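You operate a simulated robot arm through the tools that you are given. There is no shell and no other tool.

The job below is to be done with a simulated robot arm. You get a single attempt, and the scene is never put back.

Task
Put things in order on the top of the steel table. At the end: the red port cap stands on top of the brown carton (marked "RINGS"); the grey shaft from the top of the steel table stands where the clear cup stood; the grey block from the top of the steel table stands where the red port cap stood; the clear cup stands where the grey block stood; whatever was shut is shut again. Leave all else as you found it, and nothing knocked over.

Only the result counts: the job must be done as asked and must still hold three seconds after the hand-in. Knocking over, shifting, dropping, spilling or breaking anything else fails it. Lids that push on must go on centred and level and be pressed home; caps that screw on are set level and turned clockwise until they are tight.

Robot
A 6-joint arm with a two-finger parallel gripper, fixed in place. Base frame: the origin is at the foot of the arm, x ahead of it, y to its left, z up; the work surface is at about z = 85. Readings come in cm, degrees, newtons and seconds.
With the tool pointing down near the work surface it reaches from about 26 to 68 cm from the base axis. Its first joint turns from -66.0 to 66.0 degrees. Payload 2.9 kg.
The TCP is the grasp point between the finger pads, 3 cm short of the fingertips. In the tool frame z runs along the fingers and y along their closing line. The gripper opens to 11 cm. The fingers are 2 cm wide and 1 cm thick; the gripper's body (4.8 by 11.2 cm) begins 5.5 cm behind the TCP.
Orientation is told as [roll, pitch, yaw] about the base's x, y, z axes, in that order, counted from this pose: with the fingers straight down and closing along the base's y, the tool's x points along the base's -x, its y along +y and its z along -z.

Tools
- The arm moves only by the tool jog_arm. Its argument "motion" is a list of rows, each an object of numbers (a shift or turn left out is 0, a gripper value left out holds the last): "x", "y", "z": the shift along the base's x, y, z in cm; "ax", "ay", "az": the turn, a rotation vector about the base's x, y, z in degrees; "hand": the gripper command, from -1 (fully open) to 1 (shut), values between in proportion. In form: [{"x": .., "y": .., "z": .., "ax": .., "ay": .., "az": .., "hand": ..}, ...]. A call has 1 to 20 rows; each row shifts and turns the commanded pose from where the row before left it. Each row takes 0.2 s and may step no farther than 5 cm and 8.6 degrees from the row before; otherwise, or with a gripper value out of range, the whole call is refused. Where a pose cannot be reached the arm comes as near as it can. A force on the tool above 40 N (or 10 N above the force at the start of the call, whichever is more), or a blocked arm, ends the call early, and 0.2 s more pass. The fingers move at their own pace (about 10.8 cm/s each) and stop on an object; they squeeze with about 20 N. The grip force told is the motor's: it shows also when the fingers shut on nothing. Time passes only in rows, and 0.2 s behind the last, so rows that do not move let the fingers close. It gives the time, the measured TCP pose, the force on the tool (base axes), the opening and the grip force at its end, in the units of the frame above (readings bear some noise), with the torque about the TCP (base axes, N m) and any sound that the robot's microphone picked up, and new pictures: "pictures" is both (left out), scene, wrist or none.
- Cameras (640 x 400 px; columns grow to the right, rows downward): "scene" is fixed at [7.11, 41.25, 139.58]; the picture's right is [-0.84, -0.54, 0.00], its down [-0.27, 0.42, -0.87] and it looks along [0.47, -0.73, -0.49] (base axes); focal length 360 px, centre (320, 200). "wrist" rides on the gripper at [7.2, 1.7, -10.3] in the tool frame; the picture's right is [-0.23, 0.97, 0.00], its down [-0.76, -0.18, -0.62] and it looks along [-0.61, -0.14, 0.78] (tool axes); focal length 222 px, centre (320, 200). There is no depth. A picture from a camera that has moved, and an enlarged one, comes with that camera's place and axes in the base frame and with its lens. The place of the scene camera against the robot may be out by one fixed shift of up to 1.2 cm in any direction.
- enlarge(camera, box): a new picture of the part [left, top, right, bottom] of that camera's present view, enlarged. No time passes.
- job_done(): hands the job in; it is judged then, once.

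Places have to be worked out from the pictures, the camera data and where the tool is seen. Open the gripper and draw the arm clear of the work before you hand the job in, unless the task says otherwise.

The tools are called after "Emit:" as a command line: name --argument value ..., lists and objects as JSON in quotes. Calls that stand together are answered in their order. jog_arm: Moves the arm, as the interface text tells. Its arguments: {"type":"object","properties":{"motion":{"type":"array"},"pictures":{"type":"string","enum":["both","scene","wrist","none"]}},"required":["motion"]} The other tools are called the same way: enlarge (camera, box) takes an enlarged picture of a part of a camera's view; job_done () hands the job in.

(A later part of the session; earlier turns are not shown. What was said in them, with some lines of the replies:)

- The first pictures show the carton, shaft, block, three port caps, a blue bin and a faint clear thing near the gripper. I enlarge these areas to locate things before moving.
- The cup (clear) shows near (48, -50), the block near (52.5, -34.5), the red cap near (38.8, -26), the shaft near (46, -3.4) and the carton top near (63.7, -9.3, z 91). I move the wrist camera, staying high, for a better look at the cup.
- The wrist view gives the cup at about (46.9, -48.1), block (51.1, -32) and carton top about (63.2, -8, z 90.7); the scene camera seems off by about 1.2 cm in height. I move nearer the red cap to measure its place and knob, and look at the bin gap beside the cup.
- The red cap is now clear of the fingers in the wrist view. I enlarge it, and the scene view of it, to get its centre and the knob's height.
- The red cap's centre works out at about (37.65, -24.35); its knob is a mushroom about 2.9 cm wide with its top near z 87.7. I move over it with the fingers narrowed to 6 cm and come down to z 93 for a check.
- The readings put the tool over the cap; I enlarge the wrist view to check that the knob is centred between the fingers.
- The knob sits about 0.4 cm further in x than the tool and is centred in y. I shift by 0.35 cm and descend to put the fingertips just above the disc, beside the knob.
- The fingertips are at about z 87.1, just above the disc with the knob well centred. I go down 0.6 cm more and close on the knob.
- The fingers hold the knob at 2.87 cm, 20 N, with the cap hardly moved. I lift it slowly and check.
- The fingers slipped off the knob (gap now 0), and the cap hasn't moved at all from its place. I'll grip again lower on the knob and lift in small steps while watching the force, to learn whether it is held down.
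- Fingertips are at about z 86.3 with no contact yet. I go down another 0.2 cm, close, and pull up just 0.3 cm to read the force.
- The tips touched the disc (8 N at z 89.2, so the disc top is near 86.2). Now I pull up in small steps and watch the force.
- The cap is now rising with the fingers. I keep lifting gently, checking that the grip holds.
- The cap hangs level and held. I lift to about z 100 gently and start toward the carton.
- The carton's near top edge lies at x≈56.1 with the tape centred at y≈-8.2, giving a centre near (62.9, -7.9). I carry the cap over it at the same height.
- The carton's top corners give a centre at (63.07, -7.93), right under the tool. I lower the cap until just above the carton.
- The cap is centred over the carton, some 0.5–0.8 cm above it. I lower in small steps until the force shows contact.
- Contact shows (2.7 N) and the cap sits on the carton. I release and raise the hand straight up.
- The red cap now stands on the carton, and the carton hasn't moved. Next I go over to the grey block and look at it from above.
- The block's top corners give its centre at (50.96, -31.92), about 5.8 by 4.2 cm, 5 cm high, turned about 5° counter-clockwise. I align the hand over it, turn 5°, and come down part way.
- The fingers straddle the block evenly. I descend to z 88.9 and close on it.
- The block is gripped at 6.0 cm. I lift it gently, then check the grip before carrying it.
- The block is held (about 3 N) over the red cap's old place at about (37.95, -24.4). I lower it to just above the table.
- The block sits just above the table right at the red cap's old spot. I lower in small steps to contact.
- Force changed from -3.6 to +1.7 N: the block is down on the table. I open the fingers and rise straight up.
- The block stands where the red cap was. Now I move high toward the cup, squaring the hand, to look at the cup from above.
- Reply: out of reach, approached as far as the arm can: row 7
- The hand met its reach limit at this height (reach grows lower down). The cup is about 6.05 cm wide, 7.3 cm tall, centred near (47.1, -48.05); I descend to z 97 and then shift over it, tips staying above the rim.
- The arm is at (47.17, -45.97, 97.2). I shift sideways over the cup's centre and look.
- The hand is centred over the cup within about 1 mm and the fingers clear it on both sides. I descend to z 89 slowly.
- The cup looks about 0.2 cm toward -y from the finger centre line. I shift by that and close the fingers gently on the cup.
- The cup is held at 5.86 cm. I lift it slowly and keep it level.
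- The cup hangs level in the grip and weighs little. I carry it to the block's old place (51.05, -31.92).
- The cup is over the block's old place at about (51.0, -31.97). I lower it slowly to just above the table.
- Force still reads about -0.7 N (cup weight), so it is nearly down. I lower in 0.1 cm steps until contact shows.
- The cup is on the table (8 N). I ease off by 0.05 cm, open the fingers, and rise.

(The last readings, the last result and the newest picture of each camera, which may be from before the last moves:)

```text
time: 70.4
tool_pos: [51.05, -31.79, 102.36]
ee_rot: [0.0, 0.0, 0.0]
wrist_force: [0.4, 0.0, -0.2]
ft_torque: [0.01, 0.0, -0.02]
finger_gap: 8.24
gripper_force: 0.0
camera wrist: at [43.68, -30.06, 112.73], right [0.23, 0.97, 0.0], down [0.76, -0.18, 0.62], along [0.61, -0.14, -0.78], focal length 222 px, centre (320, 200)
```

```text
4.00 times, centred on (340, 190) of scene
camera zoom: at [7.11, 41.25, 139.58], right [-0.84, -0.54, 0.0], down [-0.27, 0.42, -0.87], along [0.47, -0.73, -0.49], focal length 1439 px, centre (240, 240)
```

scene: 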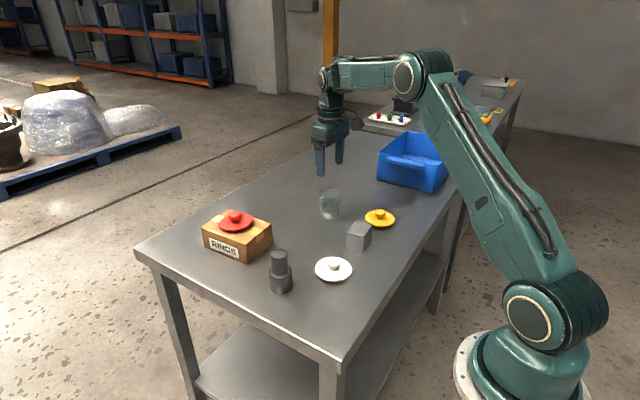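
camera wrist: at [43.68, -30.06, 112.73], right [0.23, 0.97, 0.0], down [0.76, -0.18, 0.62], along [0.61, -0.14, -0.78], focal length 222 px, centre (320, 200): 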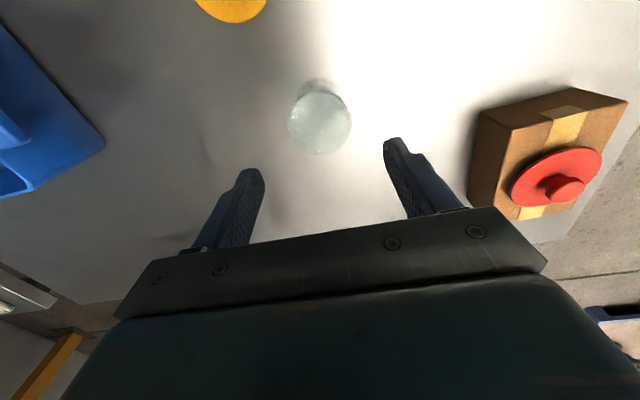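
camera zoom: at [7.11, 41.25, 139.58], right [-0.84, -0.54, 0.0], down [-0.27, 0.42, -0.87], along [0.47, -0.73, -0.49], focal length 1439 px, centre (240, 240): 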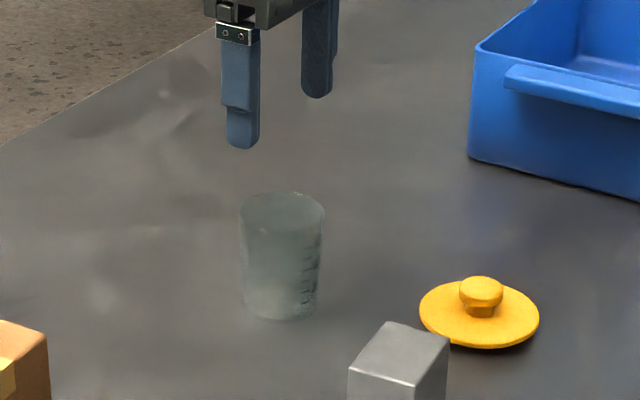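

The cup stands upright at the block's old place. Next I go to the shaft, passing high above everything.

Emit:
jog_arm --motion '[{"x": 0, "y": 2, "z": 0.8}, {"x": -0.2, "y": 4, "z": 0.8}, {"x": -0.4, "y": 4.3}, {"x": -0.5, "y": 4.3}, {"x": -0.5, "y": 4.3}, {"x": -0.5, "y": 4.3}, {"x": -0.5, "y": 3.3}, {"x": -0.4, "y": 2.2}, {}, {}]' --pictures "both"

Emit:
enlarge --camera "wrist" --box '[220, 20, 420, 170]'

Emit:
enlarge --camera "scene" --box '[230, 210, 330, 310]'

```text
time: 72.6
tool_pos: [48.0, -3.16, 104.25]
ee_rot: [0.0, 0.1, 0.1]
wrist_force: [-0.1, 0.0, 0.1]
ft_torque: [-0.01, 0.03, -0.02]
finger_gap: 8.25
gripper_force: 0.1
camera wrist: at [40.62, -1.4, 114.6], right [0.23, 0.97, 0.0], down [0.76, -0.18, 0.62], along [0.61, -0.14, -0.78], focal length 222 px, centre (320, 200)
```

scene: 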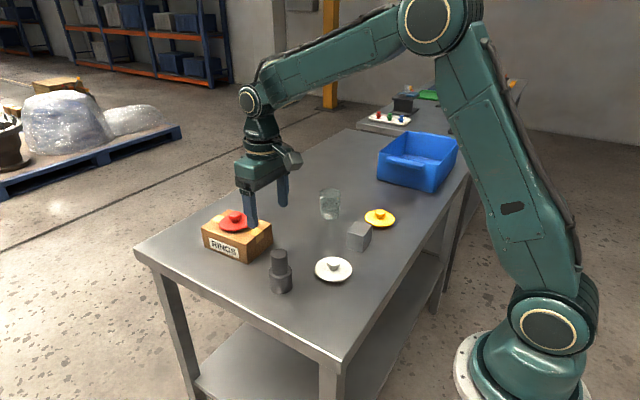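
wrist: 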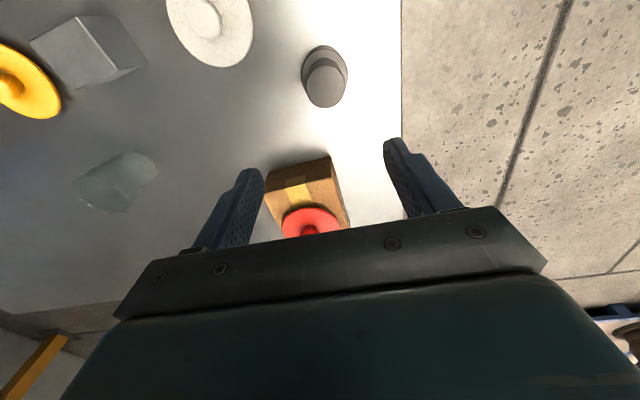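

```text
2.67 times, centred on (320, 95) of wrist
camera zoom: at [40.62, -1.4, 114.6], right [0.23, 0.97, 0.0], down [0.76, -0.18, 0.62], along [0.61, -0.14, -0.78], focal length 592 px, centre (320, 480)
```

zoom: 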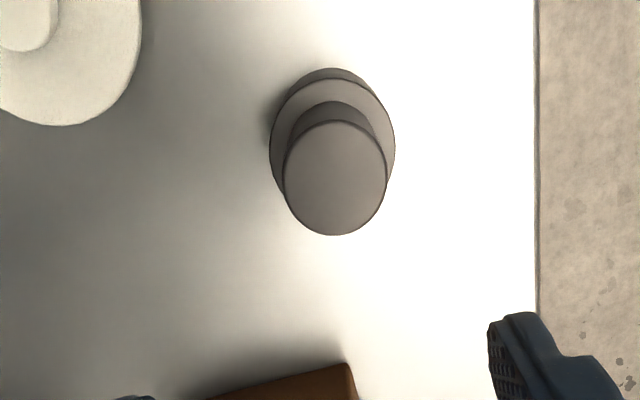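

```text
4.00 times, centred on (280, 260) of scene
camera zoom: at [7.11, 41.25, 139.58], right [-0.84, -0.54, 0.0], down [-0.27, 0.42, -0.87], along [0.47, -0.73, -0.49], focal length 1439 px, centre (480, -40)
```

zoom: 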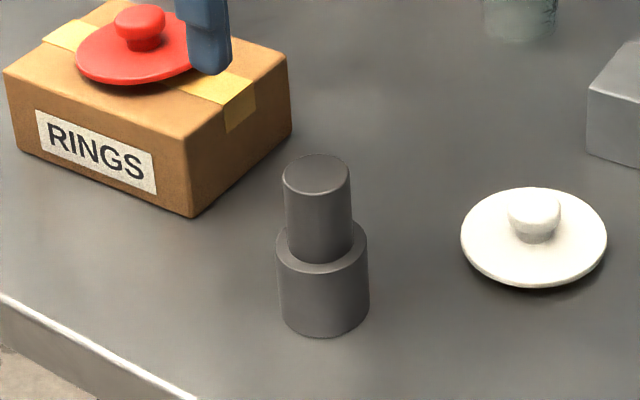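

The shaft is stepped: lower part about 4.7 cm wide up to z≈89.5, upper part 3.35 cm wide up to z≈93.9, centred near (45.0, -1.9). I'll grip the upper part; first I align above it.

Emit:
jog_arm --motion '[{"x": -1.5, "y": 0.6, "hand": -0.1}, {"x": -1.5, "y": 0.65}, {"z": -2}, {"z": -2.5}, {"z": -1.5}, {}, {}]' --pictures "both"

Emit:
enlarge --camera "wrist" --box '[220, 80, 420, 230]'

Emit:
enlarge --camera "scene" --box '[230, 180, 350, 310]'

```text
time: 74.2
tool_pos: [45.15, -1.87, 98.08]
ee_rot: [0.1, 0.0, 0.1]
wrist_force: [0.2, -0.8, -0.1]
ft_torque: [0.0, -0.01, 0.0]
finger_gap: 6.06
gripper_force: 0.1
camera wrist: at [37.71, -0.12, 108.45], right [0.23, 0.97, 0.0], down [0.76, -0.18, 0.62], along [0.61, -0.14, -0.78], focal length 222 px, centre (320, 200)
```

scene: 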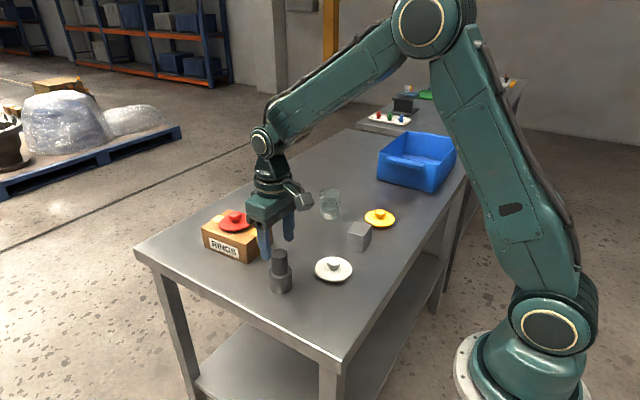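
wrist: 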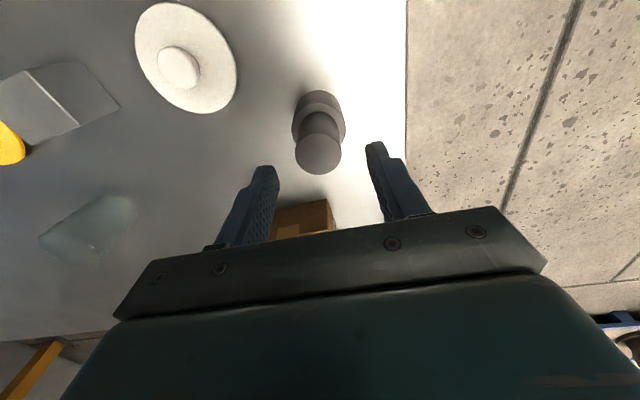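

```text
2.67 times, centred on (320, 155) of wrist
camera zoom: at [37.71, -0.12, 108.45], right [0.23, 0.97, 0.0], down [0.76, -0.18, 0.62], along [0.61, -0.14, -0.78], focal length 592 px, centre (320, 320)
```

zoom: 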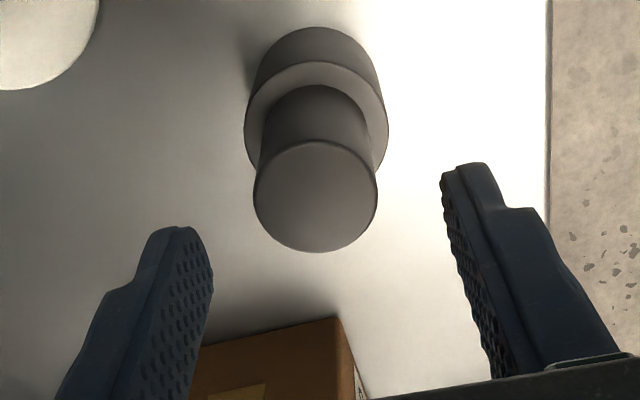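

```text
3.08 times, centred on (290, 245) of scene
camera zoom: at [7.11, 41.25, 139.58], right [-0.84, -0.54, 0.0], down [-0.27, 0.42, -0.87], along [0.47, -0.73, -0.49], focal length 1107 px, centre (412, 62)
```

zoom: 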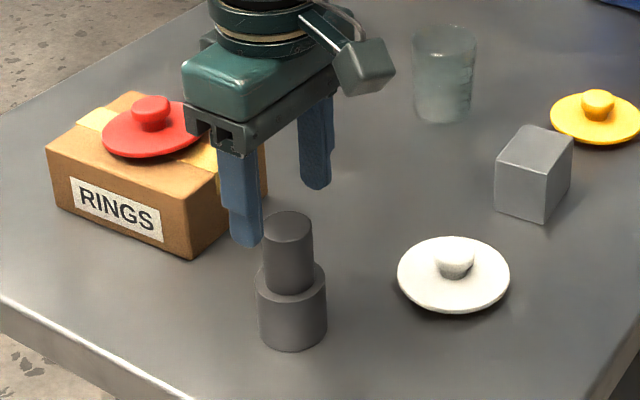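

The shaft top centre (44.98, -1.96) lies almost exactly under the hand. I descend to z 93 so the tips stay just above the shoulder, then close.

Emit:
jog_arm --motion '[{"x": -0.05, "y": -0.08, "z": -1}, {"z": -1.2}, {"z": -1.2}, {"z": -1}, {"z": -0.6}, {}, {}]' --pictures "both"

Emit:
enlarge --camera "scene" --box '[230, 190, 330, 310]'

Emit:
enlarge --camera "wrist" --box '[220, 80, 420, 230]'

```text
time: 75.8
tool_pos: [44.87, -2.04, 93.03]
ee_rot: [-0.1, 0.0, 0.0]
wrist_force: [0.2, -0.2, 0.0]
ft_torque: [0.01, -0.05, -0.02]
finger_gap: 6.05
gripper_force: 0.0
camera wrist: at [37.61, -0.24, 103.44], right [0.23, 0.97, 0.0], down [0.76, -0.18, 0.62], along [0.61, -0.14, -0.78], focal length 222 px, centre (320, 200)
```

scene: 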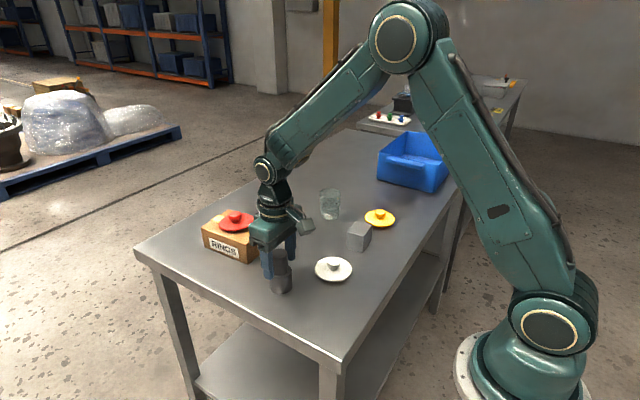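
wrist: 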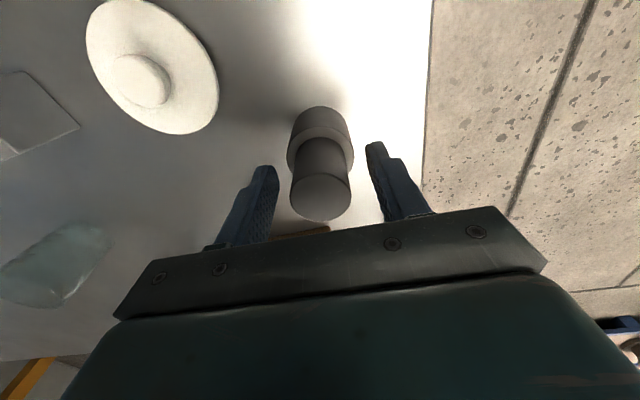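

```text
3.33 times, centred on (280, 250) of scene
camera zoom: at [7.11, 41.25, 139.58], right [-0.84, -0.54, 0.0], down [-0.27, 0.42, -0.87], along [0.47, -0.73, -0.49], focal length 1200 px, centre (453, 33)
```

zoom: 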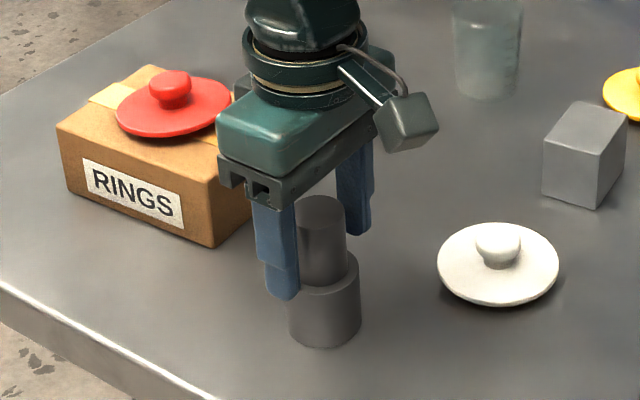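

```text
2.67 times, centred on (320, 155) of wrist
camera zoom: at [37.61, -0.24, 103.44], right [0.23, 0.97, 0.0], down [0.76, -0.18, 0.62], along [0.61, -0.14, -0.78], focal length 592 px, centre (320, 320)
```

zoom: 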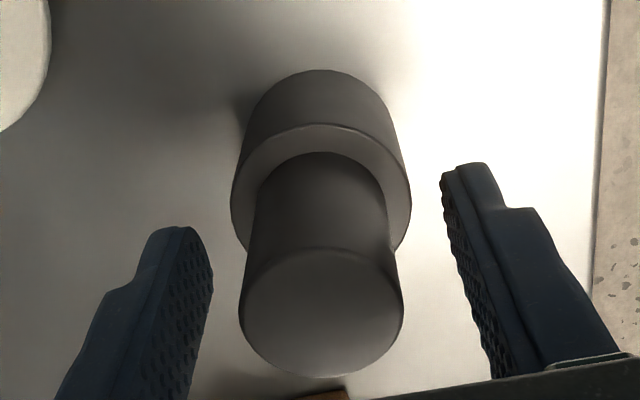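

The shaft is centred between the fingers. I close on its upper part.

Emit:
jog_arm --motion '[{"hand": 0.2}, {"hand": 0.3}, {"hand": 1}, {"hand": 1}, {"hand": 1}, {}]' --pictures "none"

Emit:
jog_arm --motion '[{"z": 0.15}, {"z": 0.25}, {"z": 0.3}, {"z": 0.3}, {}]' --pictures "both"

Emit:
enlarge --camera "scene" --box '[230, 190, 330, 310]'

```text
time: 77.2
tool_pos: [45.04, -2.03, 93.09]
ee_rot: [0.1, 0.0, 0.1]
wrist_force: [-0.1, 1.5, -0.5]
ft_torque: [0.11, -0.01, 0.09]
finger_gap: 3.35
gripper_force: 19.9
```

```text
time: 78.4
tool_pos: [44.93, -2.05, 94.16]
ee_rot: [0.0, 0.0, 0.0]
wrist_force: [0.0, -0.2, -9.7]
ft_torque: [-0.01, 0.03, -0.01]
finger_gap: 3.29
gripper_force: 20.1
camera wrist: at [37.62, -0.29, 104.5], right [0.23, 0.97, 0.0], down [0.76, -0.18, 0.62], along [0.61, -0.14, -0.78], focal length 222 px, centre (320, 200)
```

scene: 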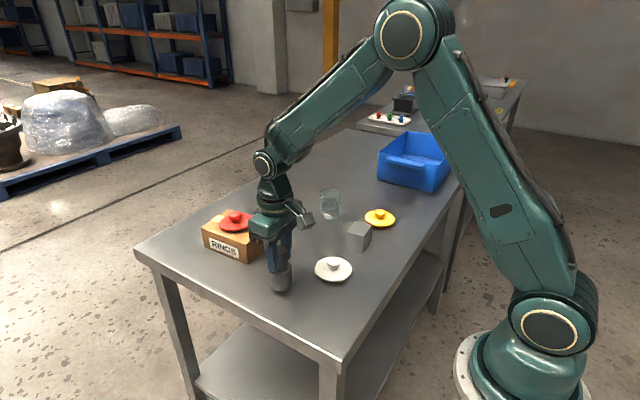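
wrist: 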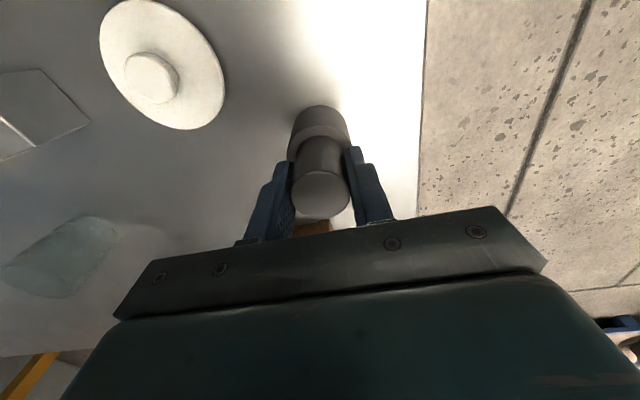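

```text
3.33 times, centred on (280, 250) of scene
camera zoom: at [7.13, 41.25, 139.58], right [-0.84, -0.54, 0.0], down [-0.27, 0.42, -0.87], along [0.47, -0.73, -0.49], focal length 1200 px, centre (453, 33)
```

zoom: 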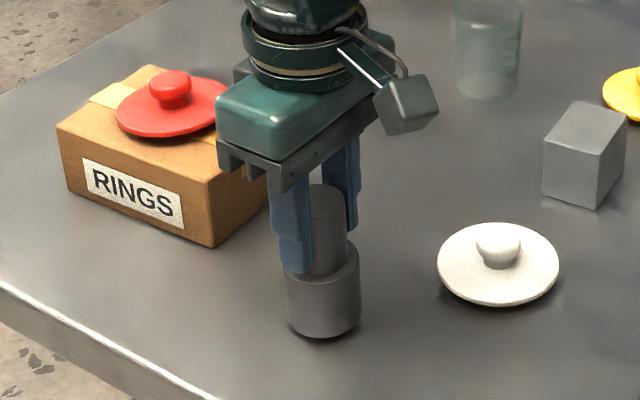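

The shaft is held (about 1 kg, 9.7 N). I lift slowly to z 102 so that its foot clears the cup's rim on the way.

Emit:
jog_arm --motion '[{"z": 0.2}, {"z": 0.35}, {"z": 0.5}, {"z": 0.6}, {"z": 0.6}, {"z": 0.6}, {"z": 0.6}, {"z": 0.6}, {"z": 0.6}, {"z": 0.6}, {"z": 0.6}, {"z": 0.6}, {"z": 0.6}, {"z": 0.5}, {"z": 0.4}, {"z": 0.2}, {}]' --pictures "both"

Emit:
enlarge --camera "scene" --box '[220, 150, 340, 280]'

```text
time: 82.0
tool_pos: [45.09, -2.0, 102.33]
ee_rot: [0.0, 0.0, 0.0]
wrist_force: [-0.1, -0.9, -9.9]
ft_torque: [-0.02, 0.0, 0.01]
finger_gap: 3.31
gripper_force: 19.9
camera wrist: at [37.72, -0.21, 112.74], right [0.23, 0.97, 0.0], down [0.76, -0.18, 0.62], along [0.61, -0.14, -0.78], focal length 222 px, centre (320, 200)
```

scene: 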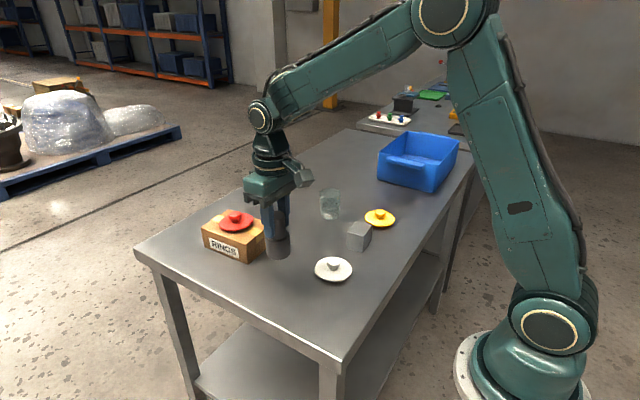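
wrist: 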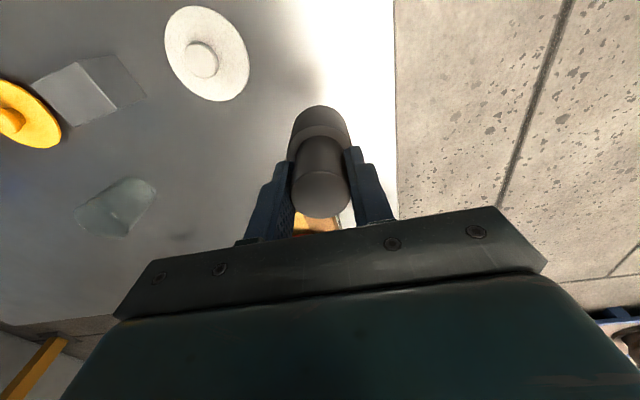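

```text
3.08 times, centred on (280, 215) of scene
camera zoom: at [7.13, 41.25, 139.58], right [-0.84, -0.54, 0.0], down [-0.27, 0.42, -0.87], along [0.47, -0.73, -0.49], focal length 1107 px, centre (443, 154)
```

zoom: 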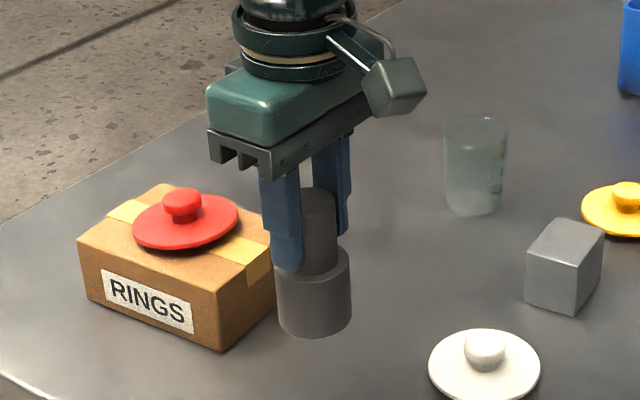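

The grip is steady and the shaft has not slipped. I carry it gently along x≈44.5 at this height.

Emit:
jog_arm --motion '[{"x": -0.1, "y": -0.3}, {"x": -0.1, "y": -0.6}, {"x": -0.1, "y": -0.9}, {"x": -0.1, "y": -1.2}, {"x": -0.1, "y": -1.2}, {"y": -1.2}, {"y": -1.2}, {"y": -1.2}, {"y": -1.2}, {"y": -1.2}, {"y": -1.2}, {"y": -1.2}, {"y": -1.2}, {"y": -1.2}, {"y": -1.2}, {"y": -0.9}, {"y": -0.6}, {"y": -0.3}, {}]' --pictures "scene"

Emit:
jog_arm --motion '[{"y": -0.3}, {"y": -0.6}, {"y": -0.9}, {"y": -1.2}, {"y": -1.2}, {"y": -1.2}, {"y": -1.2}, {"y": -1.2}, {"y": -1.2}, {"y": -1.2}, {"y": -1.2}, {"y": -1.2}, {"y": -1.2}, {"y": -1.2}, {"y": -1.2}, {"y": -1.2}, {"y": -0.9}, {"y": -0.6}, {"y": -0.3}, {}]' --pictures "both"

```text
time: 86.0
tool_pos: [44.72, -20.08, 102.42]
ee_rot: [0.0, 0.0, 0.0]
wrist_force: [-0.4, 0.4, -10.1]
ft_torque: [0.0, 0.02, 0.0]
finger_gap: 3.33
gripper_force: 20.1
```

scene: 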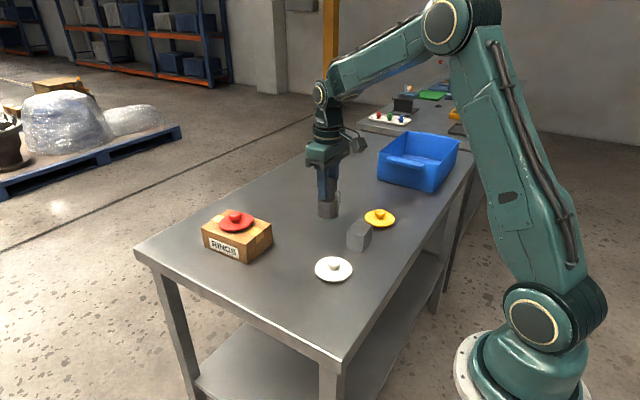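

```text
time: 90.2
tool_pos: [44.38, -39.32, 102.35]
ee_rot: [0.0, 0.0, 0.0]
wrist_force: [0.4, 0.6, -10.2]
ft_torque: [0.02, 0.02, 0.04]
finger_gap: 3.32
gripper_force: 20.2
camera wrist: at [37.11, -37.46, 112.67], right [0.23, 0.97, 0.0], down [0.76, -0.18, 0.62], along [0.61, -0.14, -0.78], focal length 222 px, centre (320, 200)
```

scene: 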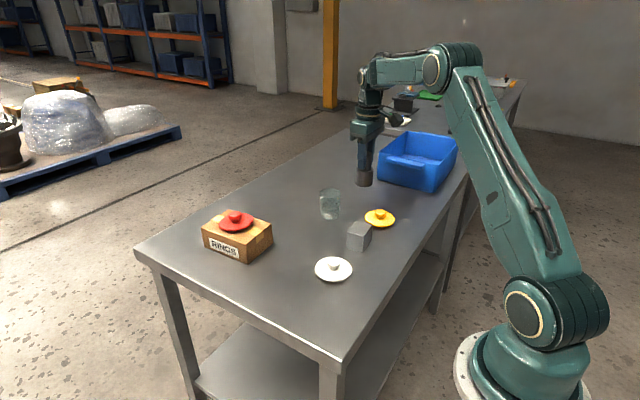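
wrist: 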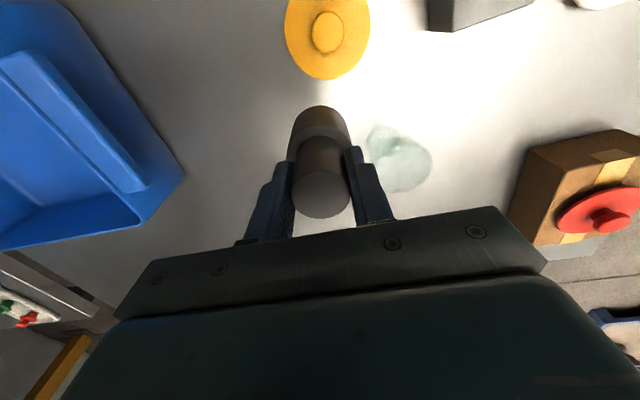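

The shaft is past the cup with the grip steady. I move on toward the cup's old place (47.12, -48.03) while lowering to about z 96.

Emit:
jog_arm --motion '[{"x": 0.1, "y": -0.3, "z": -0.2}, {"x": 0.2, "y": -0.6, "z": -0.4}, {"x": 0.25, "y": -0.8, "z": -0.6}, {"x": 0.25, "y": -0.85, "z": -0.7}, {"x": 0.25, "y": -0.85, "z": -0.7}, {"x": 0.25, "y": -0.85, "z": -0.7}, {"x": 0.25, "y": -0.85, "z": -0.7}, {"x": 0.25, "y": -0.85, "z": -0.7}, {"x": 0.25, "y": -0.8, "z": -0.6}, {"x": 0.25, "y": -0.8, "z": -0.5}, {"x": 0.2, "y": -0.6, "z": -0.3}, {"x": 0.15, "y": -0.4, "z": -0.2}, {"x": 0.05, "y": -0.2, "z": -0.1}, {}, {}]' --pictures "both"

Emit:
enlarge --camera "scene" --box '[310, 110, 440, 230]'

```text
time: 93.4
tool_pos: [47.11, -47.87, 95.78]
ee_rot: [0.0, 0.0, 0.0]
wrist_force: [0.7, 0.3, -8.9]
ft_torque: [0.02, 0.03, -0.02]
finger_gap: 3.31
gripper_force: 19.8
camera wrist: at [39.82, -46.17, 106.23], right [0.23, 0.97, 0.0], down [0.76, -0.18, 0.62], along [0.61, -0.14, -0.78], focal length 222 px, centre (320, 200)
```

scene: 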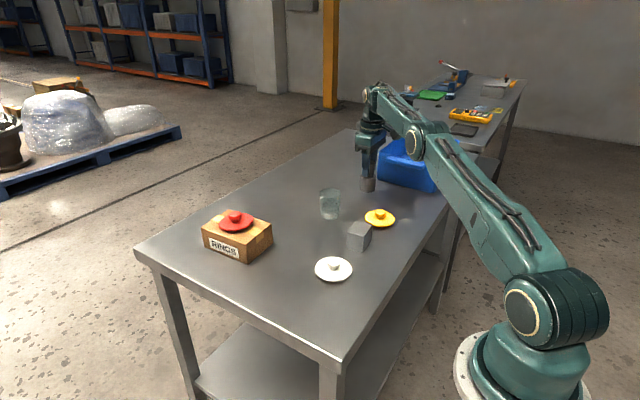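
wrist: 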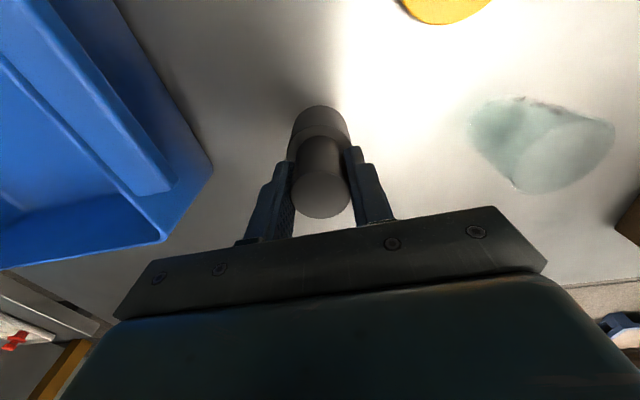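

```text
3.33 times, centred on (375, 170) of scene
camera zoom: at [7.13, 41.24, 139.59], right [-0.84, -0.54, 0.0], down [-0.27, 0.42, -0.87], along [0.47, -0.73, -0.49], focal length 1200 px, centre (137, 300)
```

zoom: 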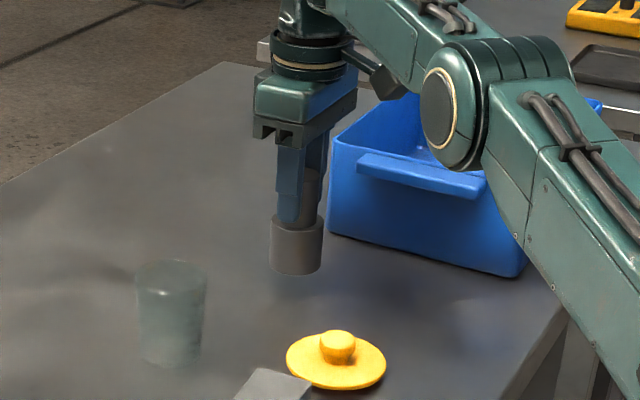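

The shaft is over the cup's old place (about 47.15, -47.93) with its foot about 2.7 cm up. I nudge -0.1 in y and lower.

Emit:
jog_arm --motion '[{"x": -0.03, "y": -0.1, "z": -0.2}, {"z": -0.4}, {"z": -0.5}, {"z": -0.5}, {"z": -0.4}, {"z": -0.3}, {}]' --pictures "none"

Emit:
jog_arm --motion '[{"z": -0.1}, {"z": -0.1}, {}]' --pictures "scene"

Emit:
enlarge --camera "scene" --box '[310, 110, 440, 230]'

```text
time: 95.0
tool_pos: [47.22, -48.03, 93.47]
ee_rot: [-0.1, 0.0, 0.0]
wrist_force: [-0.3, -0.8, -9.5]
ft_torque: [-0.02, -0.02, -0.01]
finger_gap: 3.31
gripper_force: 19.6
```

```text
time: 95.8
tool_pos: [47.17, -48.07, 93.39]
ee_rot: [0.1, 0.0, 0.0]
wrist_force: [-0.3, 0.9, -9.8]
ft_torque: [-0.01, -0.01, -0.02]
finger_gap: 3.32
gripper_force: 20.1
```

scene: 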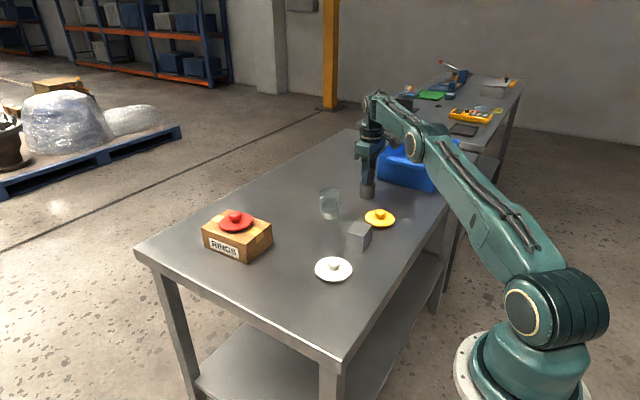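

```text
3.33 times, centred on (375, 170) of scene
camera zoom: at [7.13, 41.24, 139.59], right [-0.84, -0.54, 0.0], down [-0.27, 0.42, -0.87], along [0.47, -0.73, -0.49], focal length 1200 px, centre (137, 300)
```

zoom: 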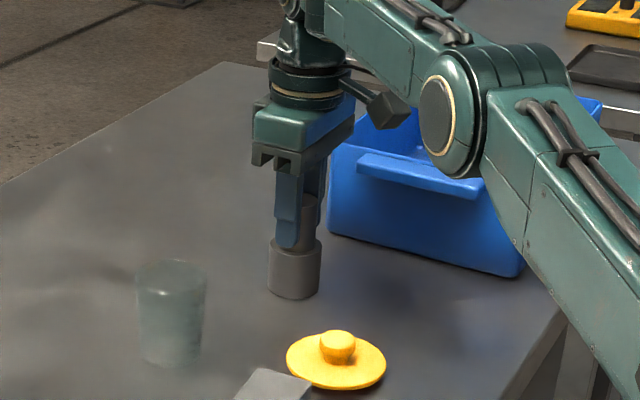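

The force is still the full weight, so I keep lowering in small steps until it comes off.

Emit:
jog_arm --motion '[{"z": -0.1}, {}]' --pictures "none"

Emit:
jog_arm --motion '[{"z": -0.1}, {}]' --pictures "none"

```text
time: 96.4
tool_pos: [47.18, -48.04, 93.37]
ee_rot: [0.0, 0.1, 0.0]
wrist_force: [0.9, 1.2, -6.3]
ft_torque: [0.14, -0.05, 0.0]
finger_gap: 3.34
gripper_force: 20.4
```

```text
time: 97.0
tool_pos: [47.17, -48.11, 93.35]
ee_rot: [-0.1, -0.1, 0.0]
wrist_force: [0.4, 2.4, 4.7]
ft_torque: [0.29, 0.25, -0.04]
finger_gap: 3.32
gripper_force: 20.1
```

The table now carries the shaft (+4.7 N). I ease off a hair, open the fingers, and rise straight up to z 97.

Emit:
jog_arm --motion '[{"z": 0.05}, {"hand": 0.2}, {"hand": 0.1}, {"hand": -0.1}, {}, {}, {"z": 0.4}, {"z": 0.8}, {"z": 1}, {"z": 1}, {"z": 0.6}, {}]' --pictures "both"

Emit:
enlarge --camera "scene" --box '[310, 110, 440, 230]'

Emit:
enlarge --camera "wrist" --box '[220, 80, 420, 230]'

```text
time: 99.6
tool_pos: [47.18, -48.08, 96.95]
ee_rot: [-0.1, 0.0, -0.1]
wrist_force: [-1.2, 0.0, 0.2]
ft_torque: [0.02, 0.01, -0.01]
finger_gap: 6.02
gripper_force: 0.1
camera wrist: at [39.81, -46.33, 107.34], right [0.23, 0.97, 0.0], down [0.76, -0.18, 0.62], along [0.61, -0.14, -0.78], focal length 222 px, centre (320, 200)
```

scene: 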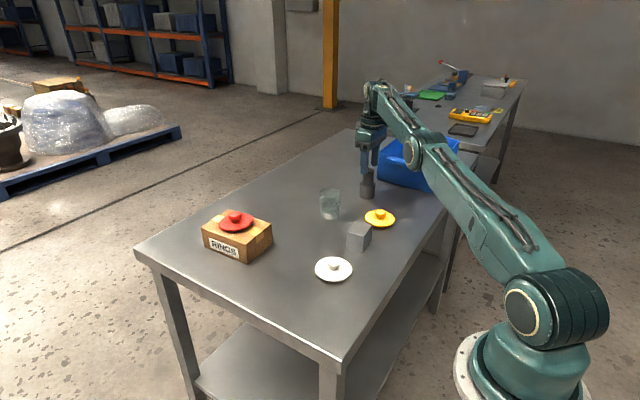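
wrist: 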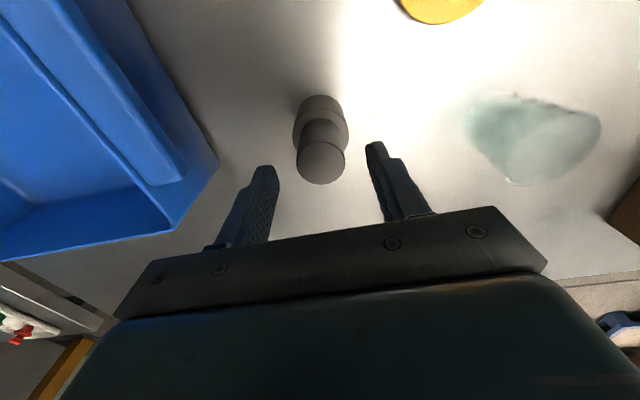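

```text
3.33 times, centred on (375, 170) of scene
camera zoom: at [7.11, 41.25, 139.58], right [-0.84, -0.54, 0.0], down [-0.27, 0.42, -0.87], along [0.47, -0.73, -0.49], focal length 1200 px, centre (137, 300)
```

zoom: 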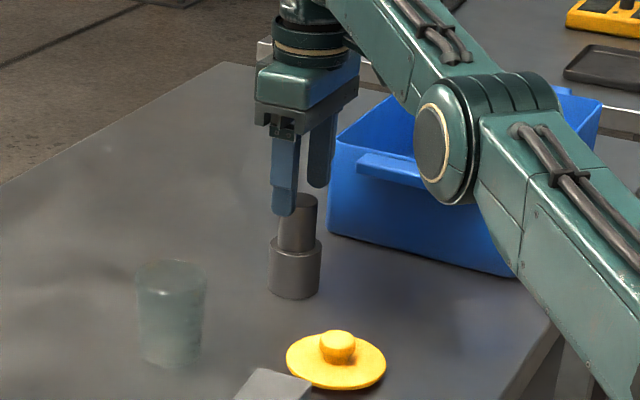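

```text
2.67 times, centred on (320, 155) of wrist
camera zoom: at [39.81, -46.33, 107.34], right [0.23, 0.97, 0.0], down [0.76, -0.18, 0.62], along [0.61, -0.14, -0.78], focal length 592 px, centre (320, 320)
```

zoom: 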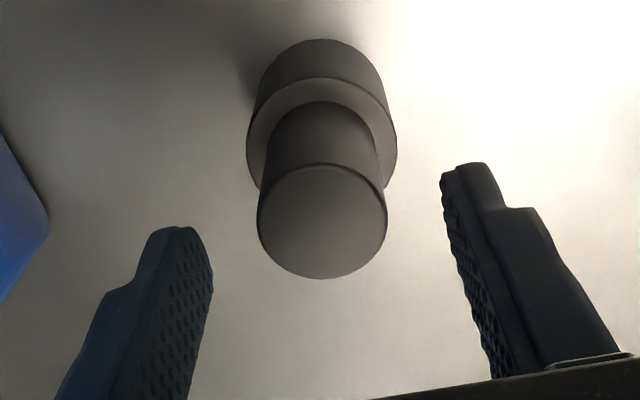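

The shaft stands upright where the cup stood (scene base at pixel (367,196) versus the cup's (368,195)). I draw back along -x with the open fingers either side, rising, then go up clear.

Emit:
jog_arm --motion '[{"x": -0.5, "z": 0.3}, {"x": -1, "z": 0.5}, {"x": -1.5, "z": 1}, {"x": -1.5, "z": 2}, {"x": -1, "y": 1, "z": 3}, {"x": -1, "y": 2, "z": 3}, {"x": -1, "y": 3, "z": 2}, {"x": -1, "y": 4, "z": 1}, {"x": -1, "y": 4}, {"x": -1, "y": 4}, {"y": 2}, {}, {}, {}]' --pictures "both"

Emit:
enlarge --camera "scene" --box '[300, 140, 460, 270]'

Emit:
enlarge --camera "scene" --box '[180, 180, 400, 310]'

```text
time: 102.6
tool_pos: [36.62, -27.95, 109.84]
ee_rot: [0.0, 0.0, 0.2]
wrist_force: [0.2, -0.8, 0.0]
ft_torque: [0.03, 0.02, 0.01]
finger_gap: 6.05
gripper_force: 0.0
camera wrist: at [29.26, -26.22, 120.27], right [0.23, 0.97, 0.0], down [0.76, -0.18, 0.62], along [0.61, -0.14, -0.78], focal length 222 px, centre (320, 200)
```

scene: 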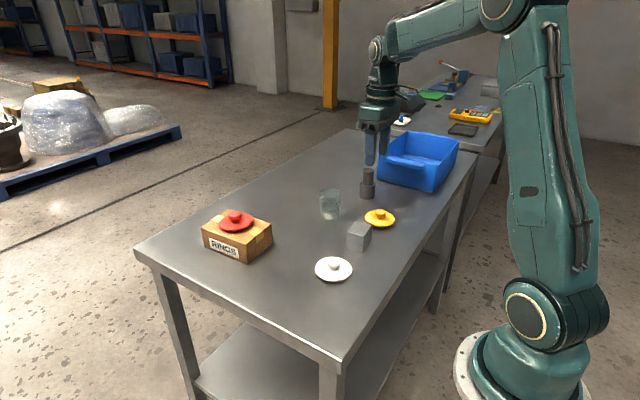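
wrist: 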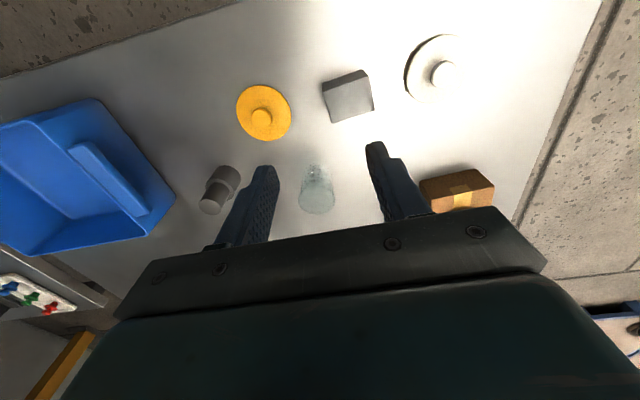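

```text
3.08 times, centred on (380, 205) of scene
camera zoom: at [7.11, 41.25, 139.58], right [-0.84, -0.54, 0.0], down [-0.27, 0.42, -0.87], along [0.47, -0.73, -0.49], focal length 1107 px, centre (135, 185)
```

zoom: 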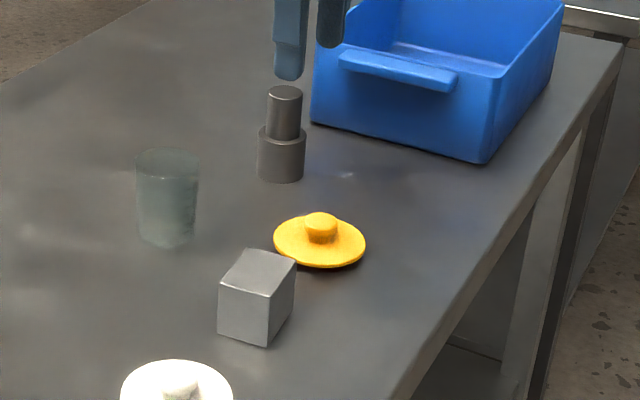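

```text
2.91 times, centred on (290, 245) of scene
camera zoom: at [7.11, 41.25, 139.58], right [-0.84, -0.54, 0.0], down [-0.27, 0.42, -0.87], along [0.47, -0.73, -0.49], focal length 1047 px, centre (407, 69)
```

zoom: 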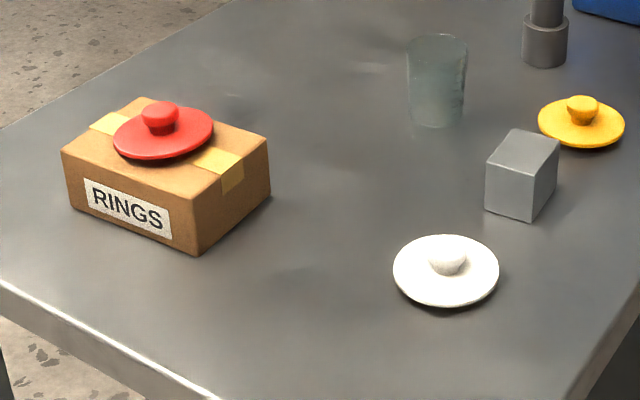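

All four pieces stand where asked: red cap level on the carton, block, cup and shaft in place, carton and the other caps unmoved. I open the gripper fully and draw the arm back to its starting position.

Emit:
jog_arm --motion '[{"x": -1, "y": 1, "z": 0.5, "hand": -1}, {"x": -1.5, "y": 1.5, "z": 1}, {"x": -1.5, "y": 1.5, "z": 1}, {}, {}, {}, {}]' --pictures "both"

```text
time: 104.2
tool_pos: [32.64, -23.99, 112.28]
ee_rot: [0.0, 0.0, 0.0]
wrist_force: [-0.3, 1.0, -0.2]
ft_torque: [0.02, 0.0, -0.04]
finger_gap: 11.02
gripper_force: 0.0
camera wrist: at [25.31, -22.22, 122.73], right [0.23, 0.97, 0.0], down [0.76, -0.18, 0.62], along [0.61, -0.14, -0.78], focal length 222 px, centre (320, 200)
```

scene: 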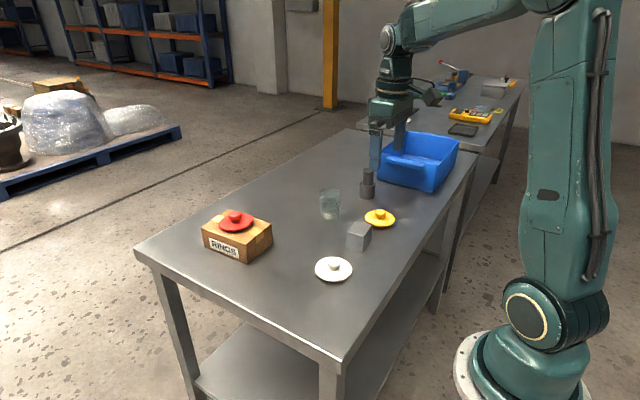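
wrist: 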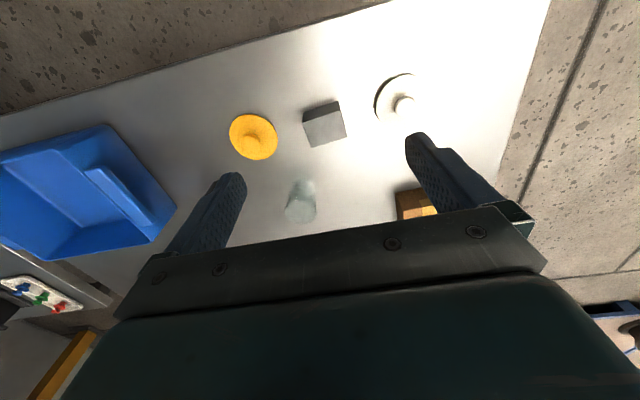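

The arm is clear, the gripper is open and everything stands steady in its asked-for place. I hand the job in.

Emit:
job_done

```text
The job is handed in.
```

I've handed the job in with all four pieces moved to where you asked. I haven't had the judging result back.

- **Red port cap:** it sits level and centred on top of the brown "RINGS" carton.
- **Grey block:** it stands where the red port cap was.
- **Clear cup:** it stands upright where the block was.
- **Grey shaft:** it stands upright where the cup was, within about a pixel of the cup's old spot in the scene view.

On the first lift the fingers slipped off the red cap's knob. The cap stayed in its place, and I gripped it lower and lifted it slowly the second time. In the last pictures, the carton, the yellow and white caps and the blue bin look unmoved.

I opened nothing during the job, so there was nothing to shut again. The gripper is open and the arm is back near its starting position, clear of the table.
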